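You operate a simulated robot arm through the tools that you are given. There is no shell and no other tool. Be economical: measure what you need, move in short steps, check, and stop when the job is done.

You are at the controls of a simulated two-armed robot. One attempt, no reset.

Task
Clear the serving flap and fold it down against the cart.
Fine: the steel bowl goes into the red basin, the steel straw holder on to the side table; the bracket folds in flat. Set down upright: straw holder.
Where things are to end (x, y in the base frame): straw holder within 60 mm of [1090, -100].

The check looks at the end state, three seconds after you hand in, the way a careful person would. Anything else that was tipped, shoved, dropped, spilled or broken makes it a failure. Flat cloth is picked up by pressing the open fingertips on it (5 to 10 N) and closing them slowly along it; thin cloth reads only 2 to 8 mm in the jaws.

Robot
Two 6-joint arms with two-finger grippers on one trunk, on a base that drives. Base frame: it is fixed to the floor where the robot stands at the start and does not move with it; the origin is under the middle of the robot, x ahead of it, y to its left, z up. Lengths are in mm, angles in degrees, forces in N, time in s.
The left shoulder is at the start at [30, 178, 988], the right one opposite. With the tool pointing down near the work surface each hand reaches from about 100 to 840 mm from the robot's upright axis, wherever it stands, measured 20 degrees to its own side. Places, roughly: flap bracket [600, 400, 900]; serving flap [600, 200, 900]; side table of the cart [1100, -200, 1000]. Payload 2.54 kg a hand.
Tool frame (each hand has its own): the origin (TCP) lies between the finger pads and is the grasp point; the fingertips stand 30 mm ahead of it; z points along the fingers, y is the line along which they close. Largest opening 116 mm; the body of the gripper starts 95 mm behind the TCP.
Orientation is that of the tool frame in the base frame, as [roll, pitch, yaw] about the fixed x, y, z axes, in that order (R = Rz(yaw) Ry(pitch) Rx(roll)). With the fingers straight down and closing along the base's y, the tool's x points along the base's -x, its y along +y and its z along -z.

Tools
- The arms move only by the tool drive_tool. It takes "left_moves", "right_moves" or both (then of equal length, played together; a hand with none holds still); each is a list of rows, each a list of 7 numbers: the turn, a rotation vector about the tool's x, y, z in degrees, then the shift along the tool's x, y, z in mm, then the gripper command, from -1 (fully open) to 1 (shut), values between in proportion. In form: [[wx, wy, wz, tx, ty, tz, jaw], ...]. A call has 1 to 20 rows; each row shifts and turns the commanded pose from where the row before left it, along the tool's axes as they then stand. A row lasts 0.2 s, in which the tool goes at most 50 mm and 8.6 degrees; a call with a longer step from one row to the next is refused whole, and so is a gripper value outside its range. A pose out of reach is approached as far as the arm can. The call stops where the force on the tool passes 40 N (or 10 N more than at its start, if that is more) or the arm is blocked; 0.2 s more then pass. The fingers move at their own pace (about 153 mm/s each) and stop on an object; they squeeze with about 39 N. The grip force told is the motor's: it shows also when the fingers shut on nothing. Time passes only in rows, and 0.2 s behind the last, so rows that do not move let the fingers close. It gives the time, the measured TCP pose, the force on the tool (base axes), the opening and the grip force at its end, in the units of the frame above (readings bear some noise), with the torque about the TCP (base axes, N m) and any sound that the robot's microphone picked up.
- Cameras (640 x 400 px; columns grow to the right, rows downward): "scene" is now at [47.9, 25.2, 1714.3]; the picture's right is [0.30, -0.95, 0.00], its down [-0.69, -0.22, -0.69] and it looks along [0.66, 0.21, -0.73] (base axes); focal length 253 px, centre (320, 200). "left" rides on the left gripper at [69, 15, -122] in its tool frame; the picture's right is [-0.22, 0.98, 0.00], its down [-0.83, -0.18, -0.53] and it looks along [-0.52, -0.12, 0.85] (tool axes); focal length 251 px, centre (320, 200). "right" rides on the right gripper at [69, -15, -122] in its tool frame; the picture's right is [0.21, 0.98, 0.00], its down [-0.83, 0.18, -0.53] and it looks along [-0.52, 0.11, 0.85] (tool axes); focal length 251 px, centre (320, 200). There is no depth. A picture from a camera that has moved, and an enlarged one, comes with that camera's place and axes in the base frame and with its lens.
- snapshot(camera): a new picture of that camera. The clock stands still meanwhile.
- raise_lower(by): slides the trunk up (or, below 0, down) by that many mm; the arms and the scene camera ride with it, the base frame stays. It gives what a move gives, with no picture.
- roll_base(legs): drives the robot by 1 to 6 legs, each [ahead, left, turn to the left] in mm, mm and degrees, along the robot's own axes; the way and the turn of a leg run together, so that a leg with both is an arc; at most 1500 mm and 180 degrees a leg. The arms and the cameras ride along, it lands a little off, and it stops where it bumps. It gives what a move gives.
- turn_head(pan, tilt): turns the head with the scene camera to pan (to the left, within 143 degrees either way) and tilt (down, from -29 to 69), counted from straight ahead of the robot. It gives what a move gives.
- inspect(camera, box): a new picture of the part [left, top, right, bottom] of that camera's present view, enlarged. The clock stands still meanwhile.
- hand_in(): hands the job in; it is judged then, once.

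Work in short steps. Places have to be worked out from the pictures, the camera data and where the tool is seen: move nearer, look again, correct. Check each grasp and each placing, and mend what went wrong. You have 120 turns and 92 pictures in all, those below and enlarged ones among them. Open the grippers and draw the arms clear of the work before you hand the job in, unless the task says otherwise; then end with one line.

The tools are called after "Call:" as a command line: name --argument value ..., lists and objects as JSON in quotes. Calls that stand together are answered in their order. drive_tool: Moves the arms, as the interface text tells. Its arguments: {"type":"object","properties":{"left_moves":{"type":"array","items":{"type":"array","items":{"type":"number"}}},"right_moves":{"type":"array","items":{"type":"array","items":{"type":"number"}}}},"required":[]} The other tools are called the same way: raise_lower (by) slides the trunk up or down; roll_base (legs) drives the base; turn_head (pan, tilt) turns the head that bears the scene camera; snapshot (camera) takes a picture; inspect (camera, box) takes an enlarged picture of a part of a camera's view; hand_in () hands the job in.

At the start:

```text
time: 0.0
left_eef_pos: [390.2, 358.4, 1287.7]
left_ee_rot: [180.0, 0.1, -180.0]
left_contact_force: [-0.4, -0.1, 0.4]
left_moment: [0.02, 0.01, -0.02]
left_finger_gap: 116.0
left_grip_force: 0.0
right_eef_pos: [428.9, -11.2, 1274.0]
right_ee_rot: [-179.9, 0.0, 180.0]
right_contact_force: [-0.2, 0.0, -0.8]
right_moment: [0.0, -0.01, -0.02]
right_finger_gap: 116.1
right_grip_force: 0.0
trunk travel left (down, up): [-200.0, 340.0]
robot x, y, heading: [2.5, 1.2, -0.2]
head pan, tilt: [17.5, 46.6]
```

scene: 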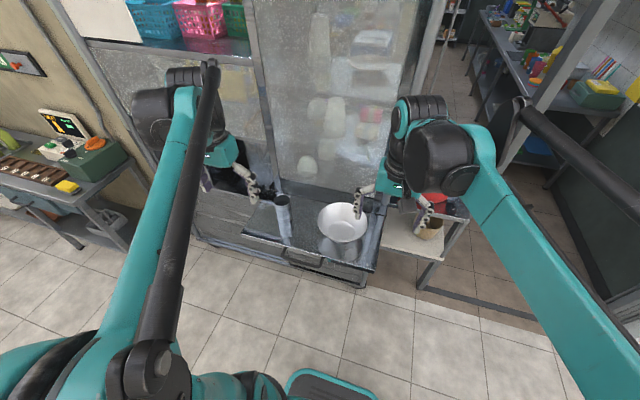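
right: 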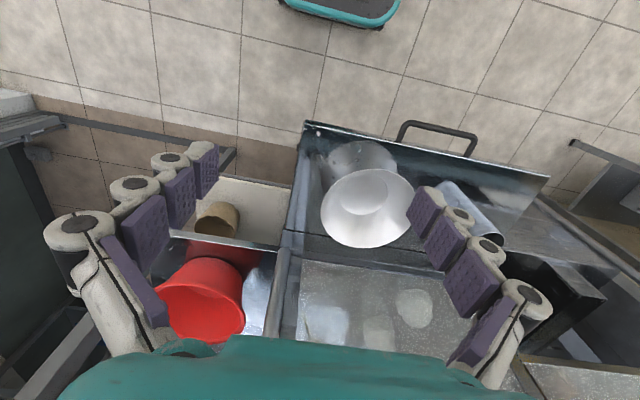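
left: 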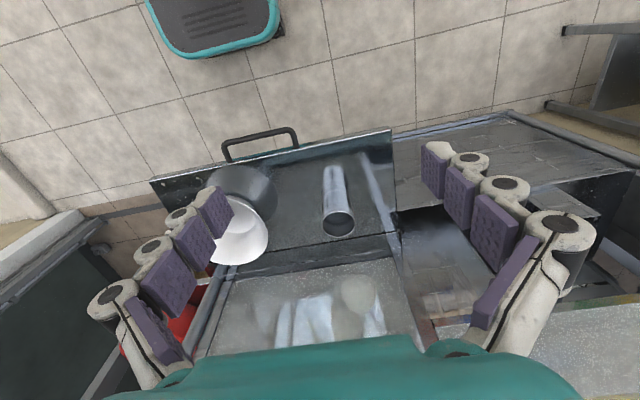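

I start with enlarged views of the flap area to find the bowl, straw holder, bracket and basin.

Call:
inspect --camera "scene" --box '[180, 140, 480, 320]'

Call:
inspect --camera "left" --box '[140, 90, 540, 340]'

Call:
inspect --camera "right" --box '[140, 100, 580, 360]'

```text
2.13 times, centred on (330, 230) of scene
camera zoom: at [47.9, 25.2, 1714.3], right [0.3, -0.95, 0.0], down [-0.69, -0.22, -0.69], along [0.66, 0.21, -0.73], focal length 540 px, centre (299, 136)
```

zoom: 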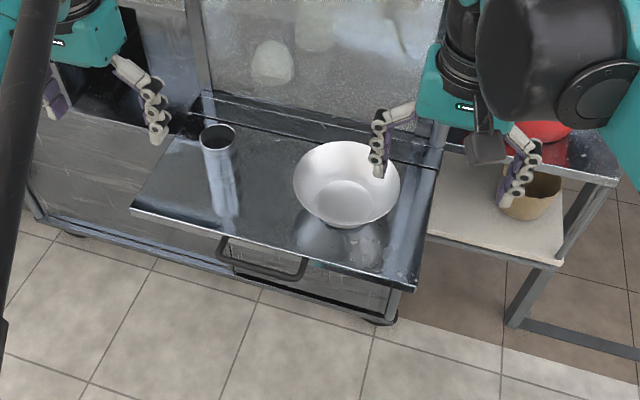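

```text
1.60 times, centred on (340, 215) of left
camera zoom: at [321.6, 373.6, 1408.7], right [0.22, 0.98, 0.0], down [0.82, -0.18, 0.54], along [0.52, -0.12, -0.84], focal length 402 px, centre (288, 176)
```

zoom: 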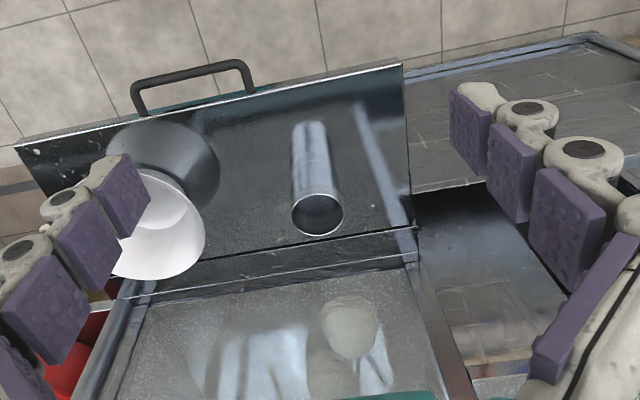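

```text
1.45 times, centred on (360, 230) of right
camera zoom: at [359.1, -27.3, 1396.1], right [-0.21, 0.98, 0.0], down [0.83, 0.18, 0.53], along [0.52, 0.11, -0.85], focal length 366 px, centre (262, 156)
```

zoom: 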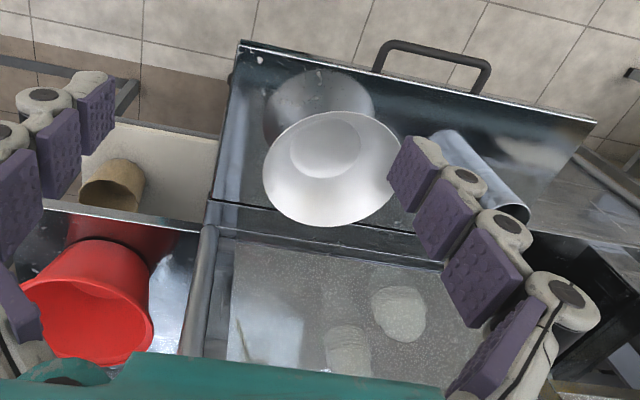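

The flap spans roughly x 510–800, y −20–500. I turn the head to the right to see the basin and the side table.

Call:
turn_head --pan -12 --tilt 35

Call:
drive_tool --right_moves '[[0, 0, 0, 40, 0, 0, -1], [0, 0, 0, 40, 0, 0, -1], [0, 0, 0, 0, 0, -30, -1], [0, 0, 0, 0, -40, 0, -1], [0, 0, 0, 0, -40, 0, -1], [0, 0, 0, 0, -40, 0, -1], [0, 0, 0, 0, -40, 0, -1]]'

Call:
snapshot --camera "scene"

Call:
snapshot --camera "right"

```text
time: 0.9
left_eef_pos: [392.0, 357.9, 1286.0]
left_ee_rot: [179.9, 0.1, 179.9]
left_contact_force: [0.4, 0.2, 0.2]
left_moment: [0.03, -0.01, -0.03]
left_finger_gap: 116.1
left_grip_force: 0.1
right_eef_pos: [430.4, -11.7, 1274.1]
right_ee_rot: [180.0, -0.1, -180.0]
right_contact_force: [-0.2, 0.1, 0.0]
right_moment: [-0.02, -0.01, -0.02]
right_finger_gap: 115.9
right_grip_force: 0.1
trunk travel left (down, up): [-200.0, 340.0]
robot x, y, heading: [-0.6, -0.2, -0.0]
head pan, tilt: [-12.0, 35.0]
```

```text
time: 2.5
left_eef_pos: [391.8, 357.2, 1286.2]
left_ee_rot: [180.0, 0.1, 180.0]
left_contact_force: [-0.6, 0.3, 0.5]
left_moment: [-0.03, -0.02, -0.01]
left_finger_gap: 116.2
left_grip_force: 0.1
right_eef_pos: [350.2, -173.5, 1301.2]
right_ee_rot: [-180.0, 0.0, -179.9]
right_contact_force: [0.4, -0.2, -0.1]
right_moment: [0.05, 0.0, 0.03]
right_finger_gap: 116.2
right_grip_force: 0.1
trunk travel left (down, up): [-200.0, 340.0]
robot x, y, heading: [-0.9, 4.9, 0.0]
head pan, tilt: [-12.0, 35.0]
```

```text
85 pictures are left
camera scene: at [57.9, -17.9, 1731.4], right [-0.21, -0.98, 0.0], down [-0.56, 0.12, -0.82], along [0.8, -0.17, -0.57], focal length 253 px, centre (320, 200)
```

scene: 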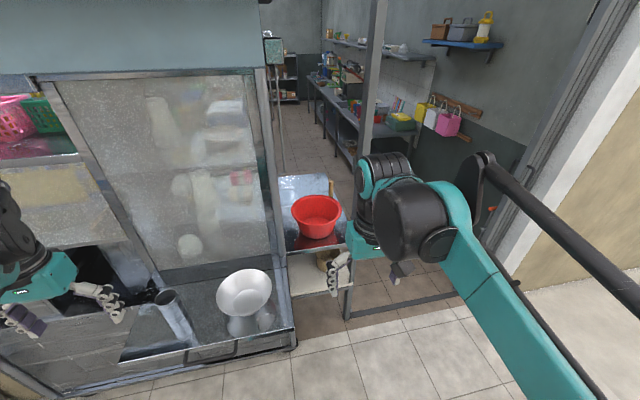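

```text
84 pictures are left
camera right: at [280.3, -189.0, 1424.8], right [-0.22, 0.98, 0.0], down [0.83, 0.18, 0.53], along [0.52, 0.12, -0.85], focal length 251 px, centre (320, 200)
```

right: 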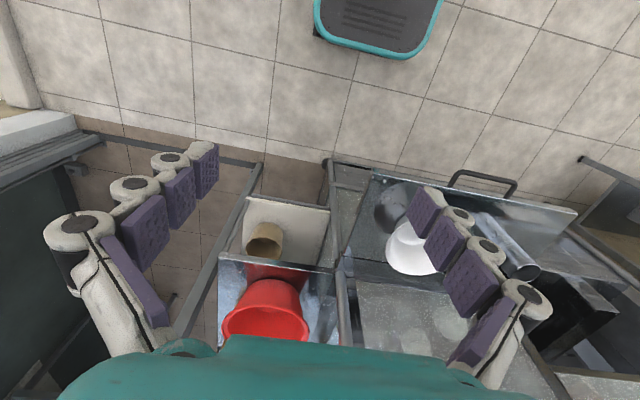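

The basin's rim centre comes out near (1033, −200, 966) on the upper table; the bowl is near (615, 125). I bring the right hand over the bowl for a close look.

Call:
drive_tool --right_moves '[[0, 0, 0, -25, 40, 0, -1], [0, 0, 0, -25, 40, 0, -1], [0, 0, 0, -25, 40, 0, -1], [0, 0, 0, -25, 40, 0, -1], [0, 0, 0, -25, 40, 0, -1], [0, 0, 0, -25, 40, 30, -1], [0, 0, 0, 0, 0, 0, -1]]'

Call:
snapshot --camera "right"

```text
refused: row 6 steps farther than a row can; nothing moved
```

```text
83 pictures are left
camera right: at [280.3, -189.0, 1424.8], right [-0.22, 0.98, 0.0], down [0.83, 0.18, 0.53], along [0.52, 0.12, -0.85], focal length 251 px, centre (320, 200)
```

right: 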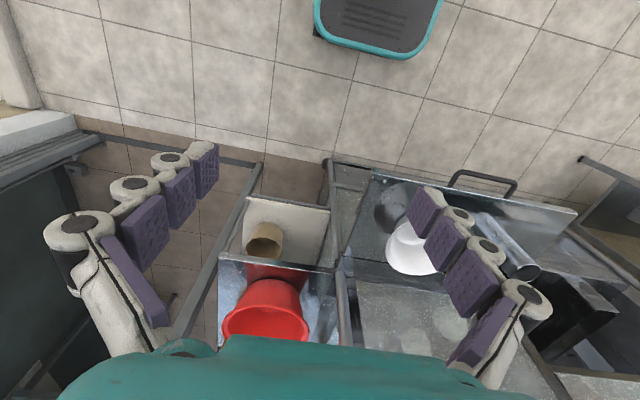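

That call was refused for step size; I redo it with smaller rows.

Call:
drive_tool --right_moves '[[0, 0, 0, -25, 38, 10, -1], [0, 0, 0, -25, 38, 10, -1], [0, 0, 0, -25, 38, 10, -1], [0, 0, 0, -25, 38, 15, -1], [0, 0, 0, -25, 38, 15, -1], [0, 0, 0, -25, 38, 15, -1], [0, 0, 0, 0, 40, 25, -1], [0, 0, 0, 0, 0, 0, -1]]'

Call:
snapshot --camera "right"

Call:
snapshot --camera "left"

```text
time: 4.3
left_eef_pos: [390.3, 358.0, 1286.7]
left_ee_rot: [-180.0, 0.0, 179.8]
left_contact_force: [0.2, -0.1, 0.6]
left_moment: [0.02, 0.02, 0.0]
left_finger_gap: 115.9
left_grip_force: 0.1
right_eef_pos: [498.4, 93.4, 1204.1]
right_ee_rot: [-180.0, -0.1, 180.0]
right_contact_force: [-0.2, -0.2, 0.7]
right_moment: [0.02, 0.02, -0.02]
right_finger_gap: 116.1
right_grip_force: 0.1
trunk travel left (down, up): [-200.0, 340.0]
robot x, y, heading: [-1.2, 0.0, 0.1]
head pan, tilt: [-12.0, 35.0]
```

```text
82 pictures are left
camera right: at [427.8, 77.3, 1326.7], right [-0.21, 0.98, 0.0], down [0.83, 0.18, 0.53], along [0.52, 0.11, -0.85], focal length 251 px, centre (320, 200)
```

right: 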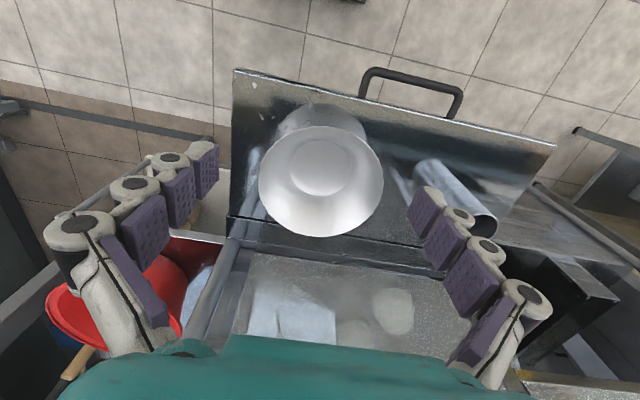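

```text
81 pictures are left
camera left: at [321.7, 372.6, 1408.9], right [0.22, 0.98, 0.0], down [0.82, -0.18, 0.54], along [0.52, -0.11, -0.84], focal length 251 px, centre (320, 200)
```

left: 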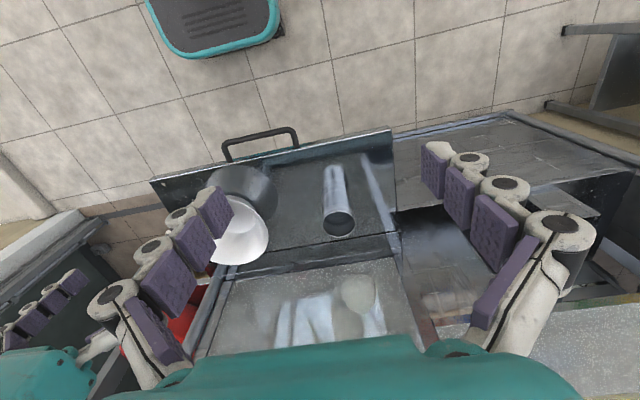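

Triangulating gives the bowl centre about (605, 118), rim near z 1000, about 190 mm across. I go to a 30°-tilted pre-grasp over its right rim.

Call:
drive_tool --right_moves '[[0, 0, 0, -27, -27, 0, -1], [0, 0, 0, -27, -27, 0, -1], [0, 0, 0, -27, -27, 0, -1], [0, 0, 0, -26, -27, 0, -0.55], [-7.5, 0, 0, 0, 0, 0, -0.55], [-7.5, 0, 0, 0, 0, 0, -0.55], [-7.5, 0, 0, 0, 0, 0, -0.55], [-7.5, 0, 0, 0, 0, 0, -0.55], [0, 0, 0, 0, -18, 31, -0.55], [0, 0, 0, 0, -18, 31, -0.55], [0, 0, 0, 0, -17, 30, -0.55], [0, 0, 0, 0, -10, 15, -0.55], [0, 0, 0, 0, 0, 0, -0.55]]'

Call:
snapshot --camera "right"

Call:
inspect --camera "left" --box '[140, 140, 380, 290]'

Call:
inspect --camera "scene" --box '[150, 230, 350, 355]'

```text
time: 7.1
left_eef_pos: [390.8, 358.7, 1287.0]
left_ee_rot: [179.9, 0.1, 179.9]
left_contact_force: [0.0, 0.5, 0.5]
left_moment: [0.03, -0.01, 0.01]
left_finger_gap: 116.1
left_grip_force: 0.1
right_eef_pos: [606.5, -14.6, 1079.4]
right_ee_rot: [150.0, 0.0, -179.9]
right_contact_force: [-0.8, 0.2, -0.6]
right_moment: [0.0, 0.03, 0.03]
right_finger_gap: 89.7
right_grip_force: 0.0
trunk travel left (down, up): [-200.0, 340.0]
robot x, y, heading: [0.8, -0.1, -0.1]
head pan, tilt: [-12.0, 35.0]
```

```text
80 pictures are left
camera right: at [535.8, -89.0, 1178.2], right [-0.21, 0.85, 0.49], down [0.83, -0.11, 0.55], along [0.52, 0.52, -0.68], focal length 251 px, centre (320, 200)
```

right: 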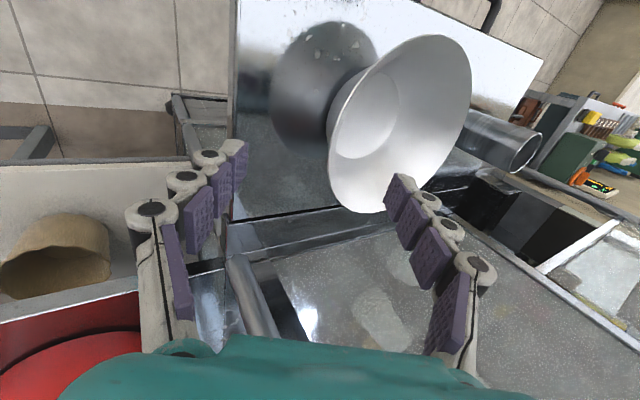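

```text
2.67 times, centred on (260, 215) of left
camera zoom: at [321.5, 373.7, 1408.7], right [0.22, 0.98, 0.0], down [0.82, -0.18, 0.54], along [0.52, -0.12, -0.84], focal length 670 px, centre (480, 160)
```

zoom: 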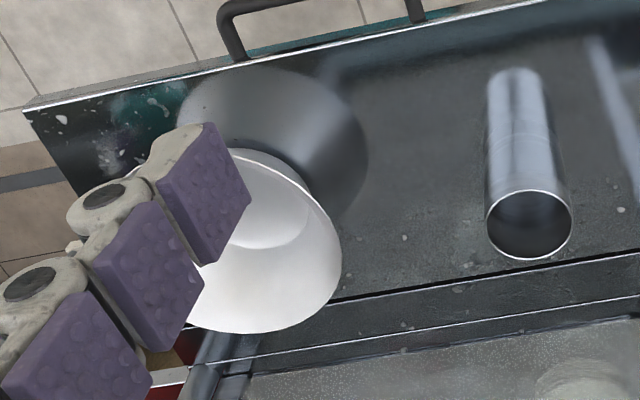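

```text
3.20 times, centred on (250, 292) of scene
camera zoom: at [57.6, -17.1, 1731.4], right [-0.21, -0.98, 0.0], down [-0.56, 0.12, -0.82], along [0.8, -0.17, -0.57], focal length 810 px, centre (544, -96)
```

zoom: 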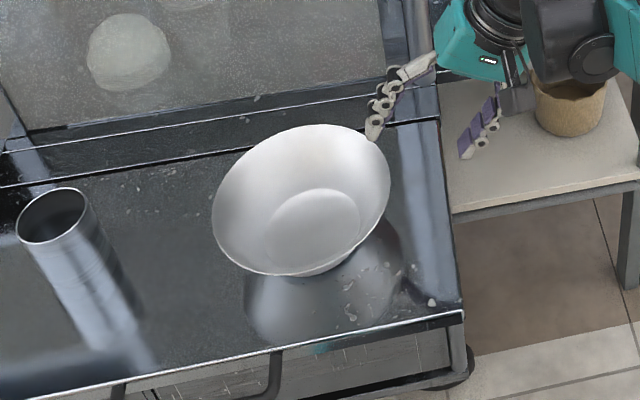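

Combining views puts the bowl at (597, 115), inner bottom z≈960, rim z≈1008, radius 90. I advance along the tool axis with a narrower opening and look again.

Call:
drive_tool --right_moves '[[0, 0, 0, 4, 0, 15, -0.1], [0, 0, 0, 4, 0, 20, -0.1], [0, 0, 0, 0, 0, 15, -0.1], [0, 0, 0, 0, 0, 0, -0.1]]'

Call:
snapshot --camera "right"

Call:
inspect --camera "scene" --box '[190, 230, 310, 305]'

```text
time: 8.1
left_eef_pos: [390.4, 357.6, 1286.7]
left_ee_rot: [-180.0, 0.1, 179.9]
left_contact_force: [0.3, 0.4, 0.2]
left_moment: [0.01, -0.05, 0.0]
left_finger_gap: 115.9
left_grip_force: 0.0
right_eef_pos: [598.0, 11.7, 1036.0]
right_ee_rot: [150.0, 0.0, 180.0]
right_contact_force: [-0.1, 0.0, 0.5]
right_moment: [-0.01, 0.02, -0.01]
right_finger_gap: 64.1
right_grip_force: 0.0
trunk travel left (down, up): [-200.0, 340.0]
robot x, y, heading: [0.4, -1.1, 0.1]
head pan, tilt: [-12.0, 35.0]
```

```text
77 pictures are left
camera right: at [528.1, -62.8, 1134.2], right [-0.21, 0.85, 0.49], down [0.83, -0.11, 0.55], along [0.52, 0.52, -0.68], focal length 251 px, centre (320, 200)
```

right: 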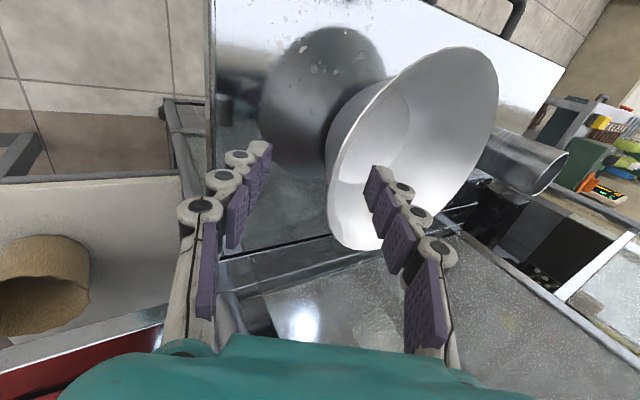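

```text
5.33 times, centred on (250, 268) of scene
camera zoom: at [57.5, -17.3, 1731.4], right [-0.21, -0.98, 0.0], down [-0.56, 0.12, -0.82], along [0.8, -0.17, -0.57], focal length 1349 px, centre (693, -160)
```

zoom: 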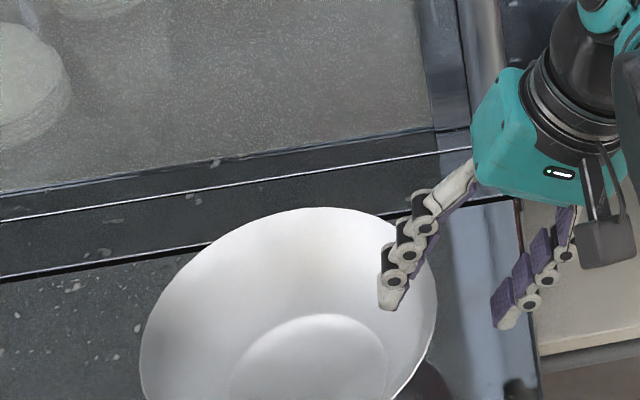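

The rim lies right between the fingertips now. I advance 24 mm and close slowly.

Call:
drive_tool --right_moves '[[0, 0, 0, 0, 2, 12, -0.1], [0, 0, 0, 0, 2, 12, -0.1], [0, 0, 0, 0, 0, 0, 0.3], [0, 0, 0, 0, 0, 0, 0.6], [0, 0, 0, 0, 0, 0, 0.8], [0, 0, 0, 0, 0, 0, 1], [0, 0, 0, 0, 0, 0, 1], [0, 0, 0, 0, 0, 0, 1]]'

Call:
snapshot --camera "right"

```text
time: 9.9
left_eef_pos: [390.5, 357.0, 1287.0]
left_ee_rot: [179.9, 0.2, 180.0]
left_contact_force: [0.1, -0.2, 0.0]
left_moment: [0.03, 0.0, 0.01]
left_finger_gap: 116.2
left_grip_force: 0.0
right_eef_pos: [599.3, 28.2, 1017.6]
right_ee_rot: [150.0, -0.1, -179.9]
right_contact_force: [-0.2, 1.3, 3.6]
right_moment: [0.34, -0.14, 0.09]
right_finger_gap: 6.7
right_grip_force: 34.6
trunk travel left (down, up): [-200.0, 340.0]
robot x, y, heading: [2.5, 0.1, 0.3]
head pan, tilt: [-12.0, 35.0]
```

```text
75 pictures are left
camera right: at [527.8, -46.7, 1116.6], right [-0.21, 0.85, 0.49], down [0.83, -0.11, 0.55], along [0.52, 0.52, -0.67], focal length 251 px, centre (320, 200)
```

right: 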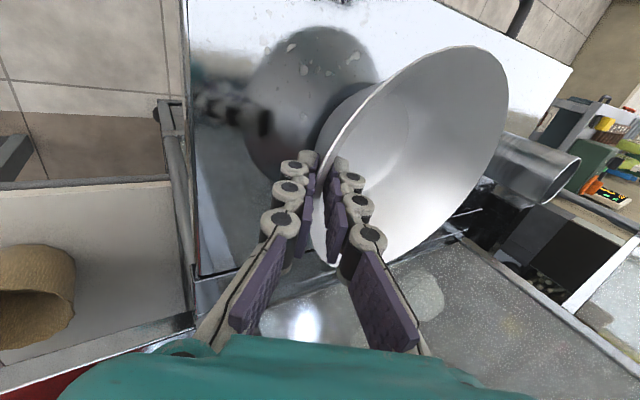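

The rim is gripped (gap 6.7 mm). I lift straight up 150 mm and check.

Call:
drive_tool --right_moves '[[0, 0, 0, 0, 5, -8.7, 1], [0, 0, 0, 0, 10, -17.3, 1], [0, 0, 0, 0, 15, -26, 1], [0, 0, 0, 0, 15, -26, 1], [0, 0, 0, 0, 15, -26, 1], [0, 0, 0, 0, 15, -26, 1], [0, 0, 0, 0, 0, 0, 1]]'

Call:
snapshot --camera "right"

Call:
snapshot --camera "scene"

```text
time: 11.5
left_eef_pos: [391.5, 357.7, 1286.1]
left_ee_rot: [180.0, 0.1, 180.0]
left_contact_force: [0.4, 0.4, -0.5]
left_moment: [-0.01, 0.02, 0.01]
left_finger_gap: 116.0
left_grip_force: 0.1
right_eef_pos: [599.2, 28.7, 1166.5]
right_ee_rot: [150.0, 0.0, 180.0]
right_contact_force: [-0.7, 0.1, -2.4]
right_moment: [-0.17, 0.01, -0.03]
right_finger_gap: 6.4
right_grip_force: 34.7
trunk travel left (down, up): [-200.0, 340.0]
robot x, y, heading: [2.7, -0.0, 0.0]
head pan, tilt: [-12.0, 35.0]
```

```text
74 pictures are left
camera right: at [528.6, -45.4, 1265.3], right [-0.21, 0.85, 0.49], down [0.83, -0.11, 0.55], along [0.52, 0.52, -0.68], focal length 251 px, centre (320, 200)
```

right: 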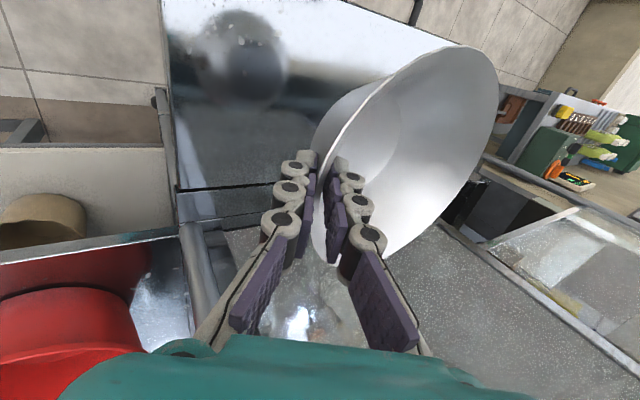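

```text
73 pictures are left
camera scene: at [58.5, -17.1, 1731.3], right [-0.21, -0.98, 0.0], down [-0.56, 0.12, -0.82], along [0.8, -0.17, -0.57], focal length 253 px, centre (320, 200)
```

scene: 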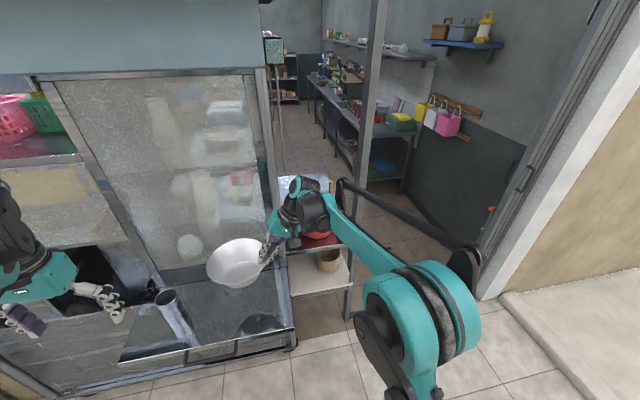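

The bowl is held steadily. I move the hand 310 mm to the right, clear of the glass post, then drive the base ahead and right.

Call:
drive_tool --right_moves '[[0, 0, 0, 0, -20, -11.6, 1], [0, 0, 0, 0, -35, -20.2, 1], [0, 0, 0, 0, -35, -20.2, 1], [0, 0, 0, 0, -35, -20.2, 1], [0, 0, 0, 0, -35, -20.2, 1], [0, 0, 0, 0, -35, -20.2, 1], [0, 0, 0, 0, -35, -20.2, 1], [0, 0, 0, 0, -25, -14.4, 1], [0, 0, 0, 0, -10, -6, 1], [0, 0, 0, 0, 0, 0, 1]]'

Call:
roll_base --legs '[[250, -150, 0]]'

Call:
snapshot --camera "scene"

Call:
snapshot --camera "right"

```text
time: 13.7
left_eef_pos: [392.1, 358.7, 1286.8]
left_ee_rot: [-180.0, 0.2, 179.9]
left_contact_force: [0.7, -0.1, 0.8]
left_moment: [0.0, 0.02, 0.02]
left_finger_gap: 115.9
left_grip_force: 0.0
right_eef_pos: [597.6, -280.2, 1168.2]
right_ee_rot: [150.0, 0.0, 180.0]
right_contact_force: [0.0, 0.1, -1.9]
right_moment: [-0.14, -0.04, -0.02]
right_finger_gap: 6.6
right_grip_force: 34.3
trunk travel left (down, up): [-200.0, 340.0]
robot x, y, heading: [-1.4, 0.4, -0.0]
head pan, tilt: [-12.0, 35.0]
```

```text
time: 15.7
left_eef_pos: [639.0, 205.5, 1287.8]
left_ee_rot: [180.0, 0.1, 179.9]
left_contact_force: [-0.1, -0.6, -0.2]
left_moment: [0.0, 0.0, 0.02]
left_finger_gap: 115.9
left_grip_force: 0.1
right_eef_pos: [844.4, -432.8, 1167.5]
right_ee_rot: [149.9, 0.1, 179.9]
right_contact_force: [0.0, -1.7, -2.0]
right_moment: [-0.13, 0.01, -0.01]
right_finger_gap: 6.6
right_grip_force: 34.5
trunk travel left (down, up): [-200.0, 340.0]
robot x, y, heading: [245.3, -150.1, 0.0]
head pan, tilt: [-12.0, 35.0]
```

```text
72 pictures are left
camera scene: at [305.0, -169.5, 1731.3], right [-0.21, -0.98, 0.0], down [-0.56, 0.12, -0.82], along [0.8, -0.17, -0.57], focal length 253 px, centre (320, 200)
```

scene: 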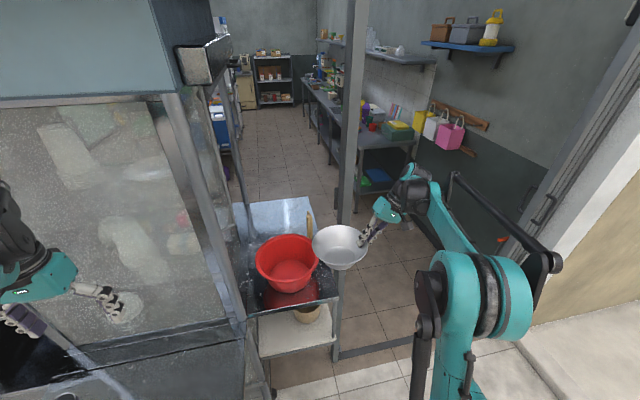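

```text
71 pictures are left
camera right: at [773.5, -507.2, 1266.6], right [-0.21, 0.85, 0.49], down [0.83, -0.11, 0.55], along [0.52, 0.52, -0.68], focal length 251 px, centre (320, 200)
```

right: 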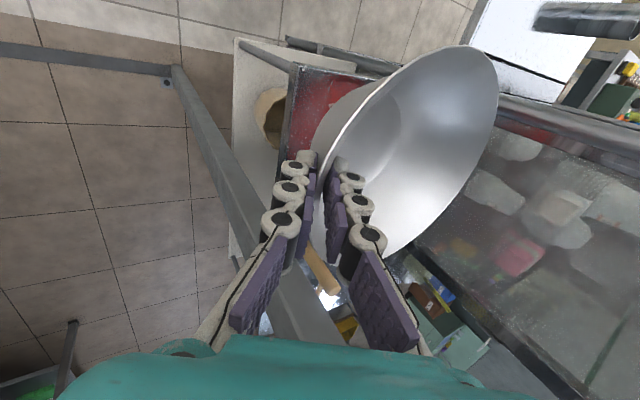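

A vertical post stands at about (1007, −425), just where the tilted wrist would go. I pull back and swing the hand round so it holds the bowl from the robot's side.

Call:
drive_tool --right_moves '[[0, 0, 0, 24, 26.4, 15.2, 1], [0, 0, 0, 24, 26.4, 15.2, 1], [0, 0, 0, 24, 26.4, 15.2, 1], [0, 0, 0, 24, 26.4, 15.2, 1], [0, 0, 0, 24, 26.4, 15.2, 1], [0, 0, 0, 24, 26.4, 15.2, 1], [0, -3.75, 6.5, 0, 0, 0, 1], [0, -3.75, 6.5, 0, 0, 0, 1], [0, -3.75, 6.5, 0, 0, 0, 1], [0, -3.75, 6.5, 0, 0, 0, 1], [0, -3.75, 6.5, 0, 0, 0, 1], [0, -3.75, 6.5, 0, 0, 0, 1], [0, -3.75, 6.5, 0, 0, 0, 1], [0, -3.75, 6.5, 0, 0, 0, 1], [0, -3.75, 6.5, 0, 0, 0, 1], [0, -3.75, 6.5, 0, 0, 0, 1], [0, -3.75, 6.5, 0, 0, 0, 1], [0, -3.75, 6.5, 0, 0, 0, 1], [0, 0, 0, 0, 0, 0, 1]]'

Call:
snapshot --camera "scene"

Call:
snapshot --camera "right"

```text
time: 19.7
left_eef_pos: [636.8, 205.3, 1287.1]
left_ee_rot: [-180.0, 0.1, 179.9]
left_contact_force: [-0.9, -0.2, 0.0]
left_moment: [0.01, -0.03, 0.02]
left_finger_gap: 116.3
left_grip_force: 0.0
right_eef_pos: [699.3, -248.1, 1169.5]
right_ee_rot: [150.0, 0.0, 89.8]
right_contact_force: [0.1, -0.2, -2.3]
right_moment: [0.01, 0.14, -0.02]
right_finger_gap: 6.3
right_grip_force: 34.9
trunk travel left (down, up): [-200.0, 340.0]
robot x, y, heading: [244.8, -150.5, 0.1]
head pan, tilt: [-12.0, 35.0]
```

```text
70 pictures are left
camera scene: at [303.6, -169.0, 1731.4], right [-0.21, -0.98, 0.0], down [-0.56, 0.12, -0.82], along [0.8, -0.17, -0.57], focal length 253 px, centre (320, 200)
```

scene: 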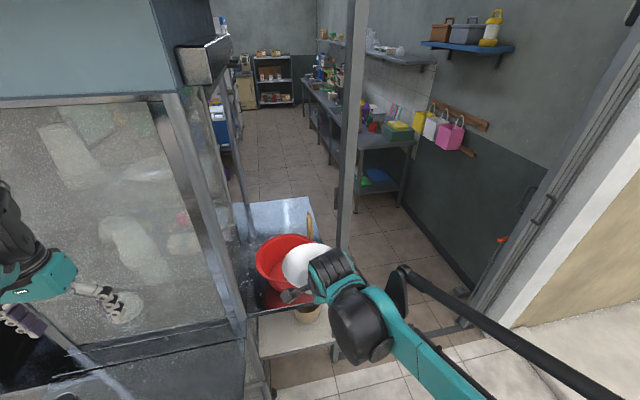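

```text
69 pictures are left
camera right: at [624.1, -180.2, 1267.1], right [0.85, 0.21, 0.49], down [-0.11, -0.83, 0.55], along [0.52, -0.52, -0.68], focal length 251 px, centre (320, 200)
```

right: 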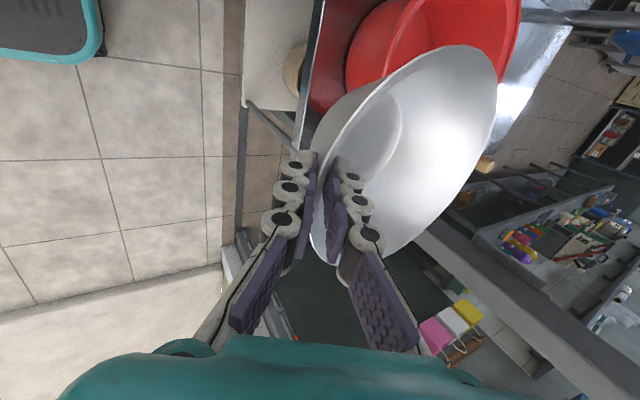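

The hand now holds the bowl from the near side with the basin just beyond. I draw back 120 mm to measure the basin accurately.

Call:
drive_tool --right_moves '[[0, 0, 0, 0, -34.7, -20, 1], [0, 0, 0, 0, -34.7, -20, 1], [0, 0, 0, 0, -34.7, -20, 1], [0, 0, 0, 0, 0, 0, 1]]'

Call:
turn_head --pan 0 --tilt 48

Call:
inspect --camera "scene" --box '[220, 100, 460, 250]'

Call:
inspect --camera "right" --box '[240, 0, 640, 250]'

```text
time: 20.7
left_eef_pos: [638.9, 206.7, 1285.7]
left_ee_rot: [-180.0, 0.1, 179.9]
left_contact_force: [-0.1, 0.2, 0.5]
left_moment: [-0.03, 0.03, -0.01]
left_finger_gap: 116.3
left_grip_force: 0.1
right_eef_pos: [579.1, -248.0, 1172.0]
right_ee_rot: [150.0, 0.0, 89.9]
right_contact_force: [0.4, 0.0, -1.3]
right_moment: [-0.03, 0.21, 0.0]
right_finger_gap: 6.5
right_grip_force: 35.0
trunk travel left (down, up): [-200.0, 340.0]
robot x, y, heading: [249.5, -148.4, -0.2]
head pan, tilt: [-12.0, 35.0]
```

```text
time: 21.5
left_eef_pos: [637.3, 205.7, 1284.4]
left_ee_rot: [-179.9, 0.1, 179.8]
left_contact_force: [-0.8, -0.2, 0.7]
left_moment: [-0.03, 0.02, 0.01]
left_finger_gap: 116.0
left_grip_force: 0.1
right_eef_pos: [577.5, -247.6, 1171.3]
right_ee_rot: [150.1, -0.1, 90.0]
right_contact_force: [0.1, -0.3, -2.4]
right_moment: [0.01, 0.15, -0.02]
right_finger_gap: 6.5
right_grip_force: 34.3
trunk travel left (down, up): [-200.0, 340.0]
robot x, y, heading: [248.0, -149.6, -0.6]
head pan, tilt: [0.0, 48.0]
```

```text
2.67 times, centred on (340, 175) of scene
camera zoom: at [296.3, -150.7, 1712.4], right [0.0, -1.0, 0.0], down [-0.74, 0.0, -0.67], along [0.67, 0.0, -0.74], focal length 675 px, centre (267, 267)
```

zoom: 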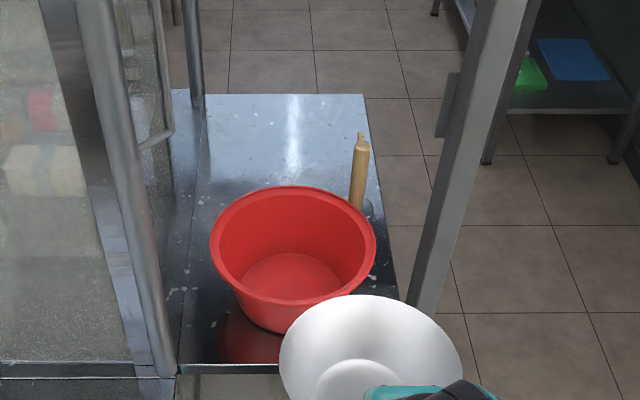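

```text
1.60 times, centred on (440, 125) of right
camera zoom: at [502.0, -180.0, 1269.7], right [0.85, 0.21, 0.49], down [-0.11, -0.83, 0.55], along [0.52, -0.52, -0.68], focal length 402 px, centre (128, 320)
```

zoom: 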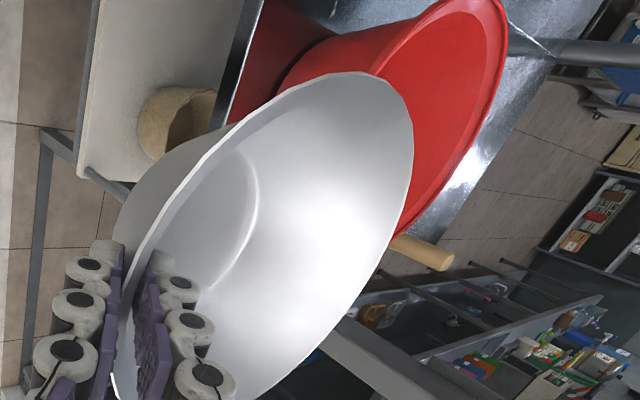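

Basin now resolved: centre ≈(903, −184), rim z≈1085, table z≈1000. I raise, pitch the bowl's far side down 20°, and travel over the basin.

Call:
drive_tool --right_moves '[[0, 0, 0, 0, 12, -20, 1], [0, 0, 0, 0, 12, -20, 1], [6.7, 0, 0, 0, 0, 0, 1], [6.7, 0, 0, 0, 0, 0, 1], [6.6, 0, 0, 0, 0, 0, 1], [0, 0, 0, 9.1, 34, 6, 1], [0, 0, 0, 9.1, 34, 6, 1], [0, 0, 0, 9.1, 34, 6, 1], [0, 0, 0, 9.1, 34, 6, 1], [0, 0, 0, 9.1, 34, 6, 1], [0, 0, 0, 9.1, 34, 6, 1], [0, 0, 0, 9.1, 34, 6, 1], [0, 0, 0, 0, 0, 0, 1]]'

Call:
inspect --camera "scene" --box '[220, 100, 460, 250]'

Call:
snapshot --camera "right"

```text
time: 24.3
left_eef_pos: [636.4, 205.9, 1287.6]
left_ee_rot: [-180.0, 0.1, 179.9]
left_contact_force: [-1.1, -0.9, 0.1]
left_moment: [0.03, -0.04, -0.01]
left_finger_gap: 116.0
left_grip_force: 0.1
right_eef_pos: [821.4, -185.0, 1215.7]
right_ee_rot: [170.0, 0.0, 89.8]
right_contact_force: [-0.2, -1.0, -1.7]
right_moment: [-0.03, 0.07, -0.01]
right_finger_gap: 6.4
right_grip_force: 34.9
trunk travel left (down, up): [-200.0, 340.0]
robot x, y, heading: [245.3, -153.5, 0.1]
head pan, tilt: [0.0, 48.0]
```

```text
2.67 times, centred on (340, 175) of scene
camera zoom: at [294.9, -150.9, 1712.4], right [0.0, -1.0, 0.0], down [-0.74, 0.0, -0.67], along [0.67, 0.0, -0.74], focal length 675 px, centre (267, 267)
```

zoom: 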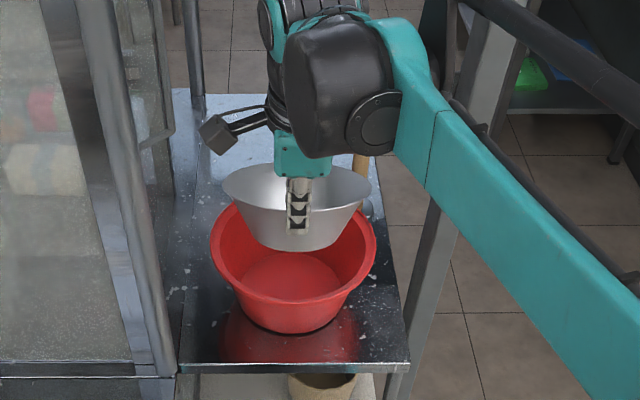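

```text
65 pictures are left
camera right: at [784.7, -116.7, 1334.2], right [0.96, 0.21, 0.17], down [0.08, -0.83, 0.56], along [0.26, -0.52, -0.81], focal length 251 px, centre (320, 200)
```

right: 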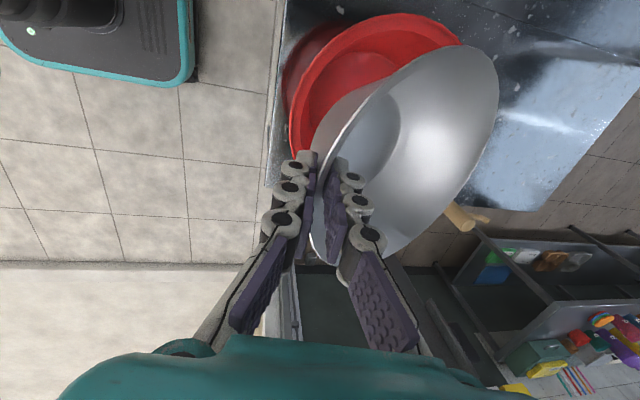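

Alignment is good in y; the basin's near rim looks ~12 mm further on, so I shift ahead 11 mm and lower 80 mm in steps.

Call:
drive_tool --right_moves '[[0, 0, 0, 0, 10.8, 1.9, 1], [0, 0, 0, 0, -3.5, 20, 1], [0, 0, 0, 0, -3.5, 20, 1], [0, 0, 0, 0, -2.6, 15, 1], [0, 0, 0, 0, -2.6, 15, 1], [0, 0, 0, 0, -1.7, 10, 1], [0, 0, 0, 0, 0, 0, 1]]'

Call:
inspect --camera "scene" --box '[220, 100, 460, 250]'

Call:
snapshot --camera "right"

```text
time: 25.9
left_eef_pos: [637.6, 205.0, 1286.3]
left_ee_rot: [-180.0, 0.1, 179.8]
left_contact_force: [0.2, 0.2, 0.0]
left_moment: [0.01, 0.0, -0.01]
left_finger_gap: 116.3
left_grip_force: 0.0
right_eef_pos: [834.0, -185.5, 1134.7]
right_ee_rot: [170.1, 0.0, 89.8]
right_contact_force: [-0.1, 0.0, -2.2]
right_moment: [0.03, 0.12, 0.0]
right_finger_gap: 6.4
right_grip_force: 34.5
trunk travel left (down, up): [-200.0, 340.0]
robot x, y, heading: [245.6, -153.1, 0.0]
head pan, tilt: [0.0, 48.0]
```

```text
2.67 times, centred on (340, 175) of scene
camera zoom: at [296.5, -150.5, 1712.4], right [0.0, -1.0, 0.0], down [-0.74, 0.0, -0.67], along [0.67, 0.0, -0.74], focal length 675 px, centre (267, 267)
```

zoom: 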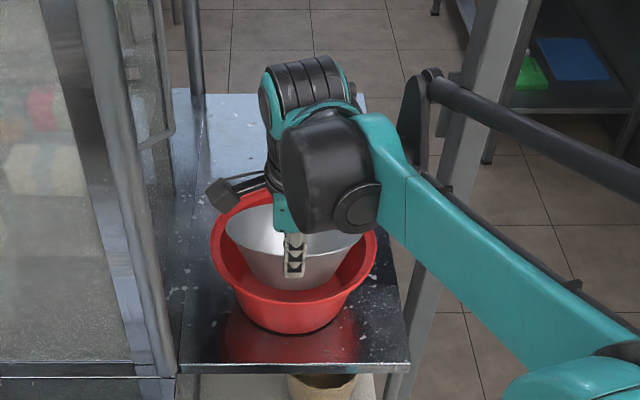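

```text
63 pictures are left
camera right: at [796.6, -115.8, 1251.6], right [0.96, 0.21, 0.17], down [0.08, -0.83, 0.56], along [0.26, -0.52, -0.81], focal length 251 px, centre (320, 200)
```

right: 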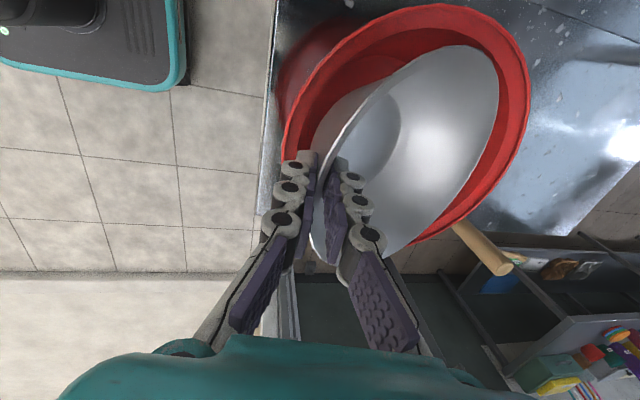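

The bowl is inside the rim with clearance all round. I lower gently until contact shows.

Call:
drive_tool --right_moves '[[0, 0, 0, 0, -1.4, 8, 1], [0, 0, 0, 0, -1.4, 8, 1], [0, 0, 0, 0, 0, 0, 1]]'

Call:
drive_tool --right_moves '[[0, 0, 0, 0, -0.9, 5, 1], [0, 0, 0, 0, -0.9, 5, 1], [0, 0, 0, 0, 0, 0, 1]]'

Call:
snapshot --camera "right"

```text
time: 26.7
left_eef_pos: [638.5, 206.7, 1286.4]
left_ee_rot: [180.0, 0.2, 179.9]
left_contact_force: [-0.7, 0.3, -0.7]
left_moment: [0.0, 0.02, 0.02]
left_finger_gap: 115.9
left_grip_force: 0.1
right_eef_pos: [833.0, -184.0, 1118.0]
right_ee_rot: [170.1, 0.0, 89.9]
right_contact_force: [-0.9, 1.0, -2.3]
right_moment: [-0.02, 0.1, 0.0]
right_finger_gap: 6.3
right_grip_force: 34.5
trunk travel left (down, up): [-200.0, 340.0]
robot x, y, heading: [243.7, -153.4, -0.1]
head pan, tilt: [0.0, 48.0]
```

```text
time: 27.5
left_eef_pos: [637.3, 206.5, 1286.7]
left_ee_rot: [-180.0, 0.1, 179.9]
left_contact_force: [-0.1, 0.3, -0.7]
left_moment: [0.03, 0.02, 0.02]
left_finger_gap: 116.0
left_grip_force: 0.0
right_eef_pos: [834.8, -186.3, 1107.6]
right_ee_rot: [170.0, 0.1, 90.0]
right_contact_force: [0.4, -0.5, -2.4]
right_moment: [-0.01, 0.14, -0.02]
right_finger_gap: 6.4
right_grip_force: 34.7
trunk travel left (down, up): [-200.0, 340.0]
robot x, y, heading: [251.2, -146.7, 0.2]
head pan, tilt: [0.0, 48.0]
```

```text
62 pictures are left
camera right: at [796.5, -116.7, 1225.7], right [0.96, 0.21, 0.17], down [0.08, -0.83, 0.56], along [0.26, -0.52, -0.81], focal length 251 px, centre (320, 200)
```

right: 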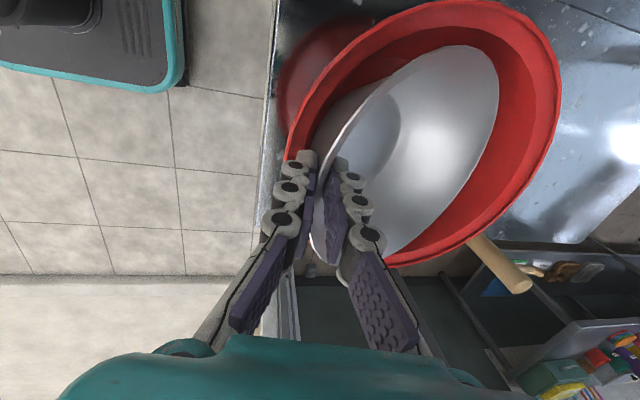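

No contact yet; I continue down in small steps, easing ahead slightly.

Call:
drive_tool --right_moves '[[0, 0, 0, 0, 2, 5, 1], [0, 0, 0, 0, 0, 5, 1], [0, 0, 0, 0, 0, 0, 1]]'

Call:
drive_tool --right_moves '[[0, 0, 0, 0, 0, 5, 1], [0, 0, 0, 0, 0, 5, 1], [0, 0, 0, 0, 0, 0, 1]]'

Call:
snapshot --camera "right"

```text
time: 28.3
left_eef_pos: [637.2, 206.2, 1285.7]
left_ee_rot: [180.0, 0.1, 179.8]
left_contact_force: [-0.2, 0.9, -0.1]
left_moment: [-0.01, 0.04, -0.01]
left_finger_gap: 115.8
left_grip_force: 0.0
right_eef_pos: [836.7, -184.4, 1098.5]
right_ee_rot: [170.0, 0.1, 89.9]
right_contact_force: [0.5, 0.3, -1.7]
right_moment: [0.0, 0.13, 0.01]
right_finger_gap: 6.3
right_grip_force: 34.9
trunk travel left (down, up): [-200.0, 340.0]
robot x, y, heading: [244.4, -152.8, -0.1]
head pan, tilt: [0.0, 48.0]
```

```text
time: 29.1
left_eef_pos: [636.4, 206.0, 1285.6]
left_ee_rot: [-180.0, 0.1, 179.9]
left_contact_force: [0.7, -0.4, -0.7]
left_moment: [-0.01, -0.01, -0.02]
left_finger_gap: 116.2
left_grip_force: 0.1
right_eef_pos: [838.3, -185.5, 1088.1]
right_ee_rot: [170.0, 0.0, 90.0]
right_contact_force: [-0.6, -0.6, -1.7]
right_moment: [0.03, 0.13, 0.01]
right_finger_gap: 6.4
right_grip_force: 34.5
trunk travel left (down, up): [-200.0, 340.0]
robot x, y, heading: [245.4, -152.6, -0.1]
head pan, tilt: [0.0, 48.0]
```

```text
61 pictures are left
camera right: at [801.5, -116.8, 1207.4], right [0.96, 0.21, 0.17], down [0.08, -0.83, 0.56], along [0.26, -0.52, -0.81], focal length 251 px, centre (320, 200)
```

right: 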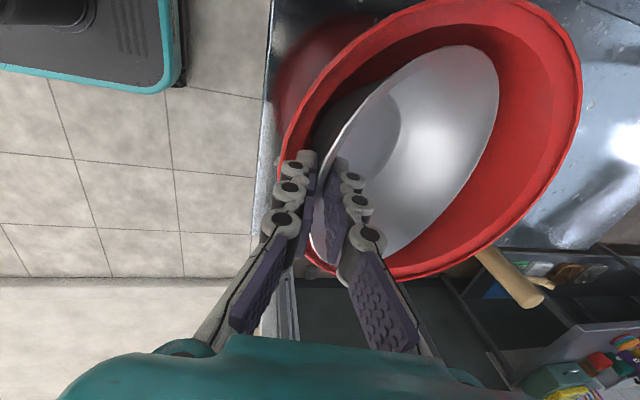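

The basin turns out slightly lower and further (rim z≈1050, centre ≈(940, −186)). I shift ahead 18 mm and lower until contact.

Call:
drive_tool --right_moves '[[0, 0, 0, 0, 9, 1.5, 1], [0, 0, 0, 0, 9, 1.5, 1], [0, 0, 0, 0, -0.9, 5, 1], [0, 0, 0, 0, -0.9, 5, 1], [0, 0, 0, 0, 0, 0, 1]]'

Call:
snapshot --camera "right"

Call:
inspect --camera "scene" --box '[260, 150, 400, 240]'

```text
time: 30.3
left_eef_pos: [637.9, 205.1, 1286.1]
left_ee_rot: [-179.9, 0.2, 179.9]
left_contact_force: [0.3, 0.0, 0.3]
left_moment: [0.06, 0.0, -0.01]
left_finger_gap: 116.0
left_grip_force: 0.0
right_eef_pos: [857.4, -186.5, 1080.0]
right_ee_rot: [170.1, 0.0, 89.9]
right_contact_force: [-0.2, 1.9, -2.4]
right_moment: [0.02, 0.15, 0.0]
right_finger_gap: 6.2
right_grip_force: 34.8
trunk travel left (down, up): [-200.0, 340.0]
robot x, y, heading: [248.0, -149.1, -0.3]
head pan, tilt: [0.0, 48.0]
```

```text
60 pictures are left
camera right: at [820.2, -117.5, 1197.3], right [0.96, 0.21, 0.17], down [0.08, -0.83, 0.56], along [0.26, -0.52, -0.81], focal length 251 px, centre (320, 200)
```

right: 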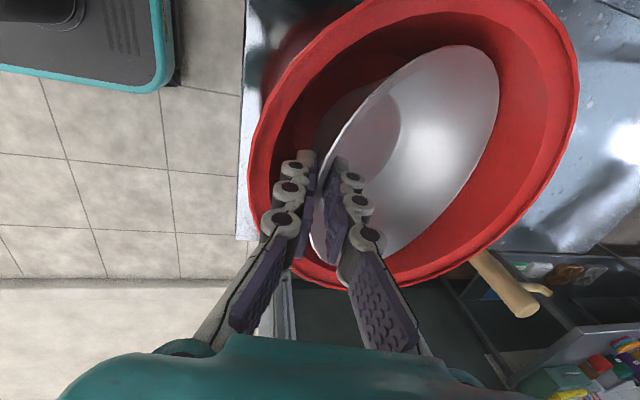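

```text
4.44 times, centred on (330, 195) of scene
camera zoom: at [296.5, -150.4, 1712.4], right [0.0, -1.0, 0.0], down [-0.74, 0.0, -0.67], along [0.67, 0.0, -0.74], focal length 1124 px, centre (276, 222)
```

zoom: 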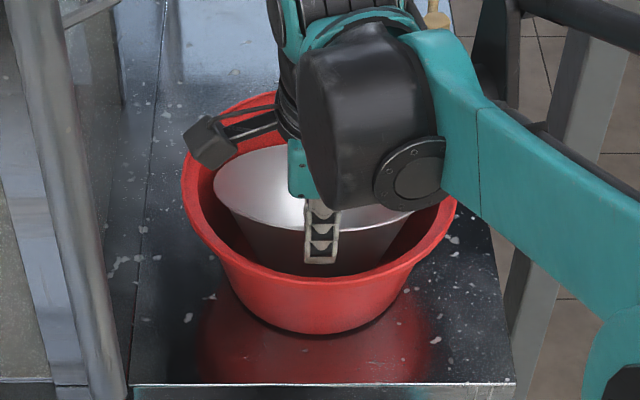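

There is more room than expected. I keep lowering to find the basin floor.

Call:
drive_tool --right_moves '[[0, 0, 0, 0, -0.9, 5, 1], [0, 0, 0, 0, -0.9, 5, 1], [0, 0, 0, 0, -0.9, 5, 1], [0, 0, 0, 0, 0, 0, 1]]'

Call:
drive_tool --right_moves '[[0, 0, 0, 0, -0.9, 5, 1], [0, 0, 0, 0, -0.9, 5, 1], [0, 0, 0, 0, 0, 0, 1]]'

Call:
snapshot --camera "right"

```text
time: 31.3
left_eef_pos: [636.4, 206.5, 1286.9]
left_ee_rot: [179.9, 0.2, 179.9]
left_contact_force: [0.7, -0.6, 0.3]
left_moment: [0.01, -0.03, 0.01]
left_finger_gap: 116.0
left_grip_force: 0.1
right_eef_pos: [856.1, -185.5, 1063.7]
right_ee_rot: [170.0, 0.0, 89.9]
right_contact_force: [-2.3, 0.9, 5.7]
right_moment: [0.05, -0.29, 0.03]
right_finger_gap: 5.9
right_grip_force: 34.8
trunk travel left (down, up): [-200.0, 340.0]
robot x, y, heading: [245.4, -153.8, -0.3]
head pan, tilt: [0.0, 48.0]
```

```text
time: 31.9
left_eef_pos: [634.5, 205.9, 1286.7]
left_ee_rot: [-179.9, 0.4, 179.9]
left_contact_force: [0.6, -0.1, 0.0]
left_moment: [0.0, -0.03, 0.01]
left_finger_gap: 116.3
left_grip_force: 0.0
right_eef_pos: [854.7, -184.7, 1059.0]
right_ee_rot: [169.6, 0.0, 90.0]
right_contact_force: [-6.0, -1.5, 25.3]
right_moment: [-0.08, -0.48, 0.07]
right_finger_gap: 6.7
right_grip_force: 35.0
trunk travel left (down, up): [-200.0, 340.0]
robot x, y, heading: [246.9, -151.7, -0.1]
head pan, tilt: [0.0, 48.0]
stopped in row 3 (right hand): the force on the tool passed its limit at 43 N (the readings are from after the stop); the commanded pose is now the measured one
```

```text
58 pictures are left
camera right: at [816.9, -117.0, 1176.1], right [0.96, 0.21, 0.17], down [0.08, -0.83, 0.56], along [0.26, -0.52, -0.81], focal length 251 px, centre (320, 200)
```

right: 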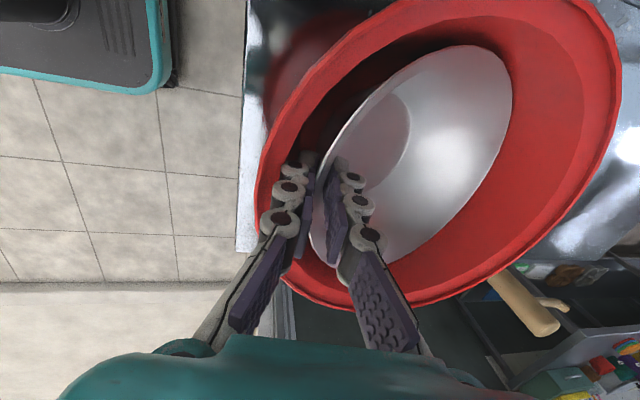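

Contact with the basin floor. I back off a little, level the bowl 10° while following down, then check.

Call:
drive_tool --right_moves '[[0, 0, 0, 0, 1, -6, 1], [-5, 0, 0, 0, 0, 0, 1], [0, 0, 0, 0, -2.3, 8, 1], [-5, 0, 0, 0, 0, 0, 1], [0, 0, 0, 0, -2.9, 8, 1], [0, 0, 0, 0, 0, 0, 1]]'

Call:
snapshot --camera "right"

```text
time: 33.0
left_eef_pos: [633.6, 205.5, 1286.7]
left_ee_rot: [-179.9, 0.2, 179.9]
left_contact_force: [0.4, 0.9, -0.2]
left_moment: [0.02, 0.01, -0.01]
left_finger_gap: 115.9
left_grip_force: 0.0
right_eef_pos: [852.4, -186.6, 1054.0]
right_ee_rot: [159.9, 0.1, 89.9]
right_contact_force: [-10.5, 0.2, 35.3]
right_moment: [-0.08, 0.86, 0.02]
right_finger_gap: 6.2
right_grip_force: 34.5
trunk travel left (down, up): [-200.0, 340.0]
robot x, y, heading: [244.2, -153.0, -0.2]
head pan, tilt: [0.0, 48.0]
stopped in row 5 (right hand): the force on the tool passed its limit at 53 N (the readings are from after the stop); the commanded pose is now the measured one
```

```text
57 pictures are left
camera right: at [795.6, -116.8, 1165.1], right [0.92, 0.21, 0.34], down [-0.01, -0.83, 0.56], along [0.4, -0.52, -0.75], focal length 251 px, centre (320, 200)
```

right: 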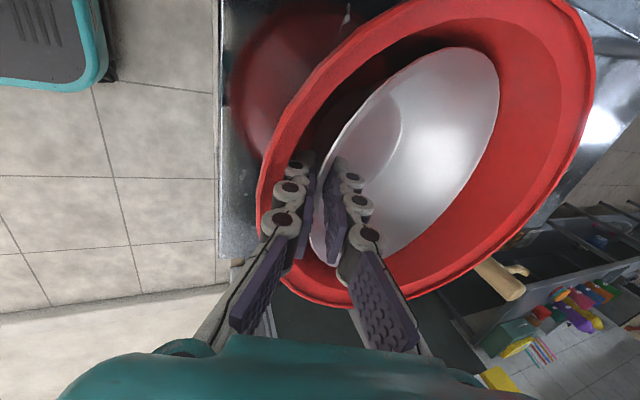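

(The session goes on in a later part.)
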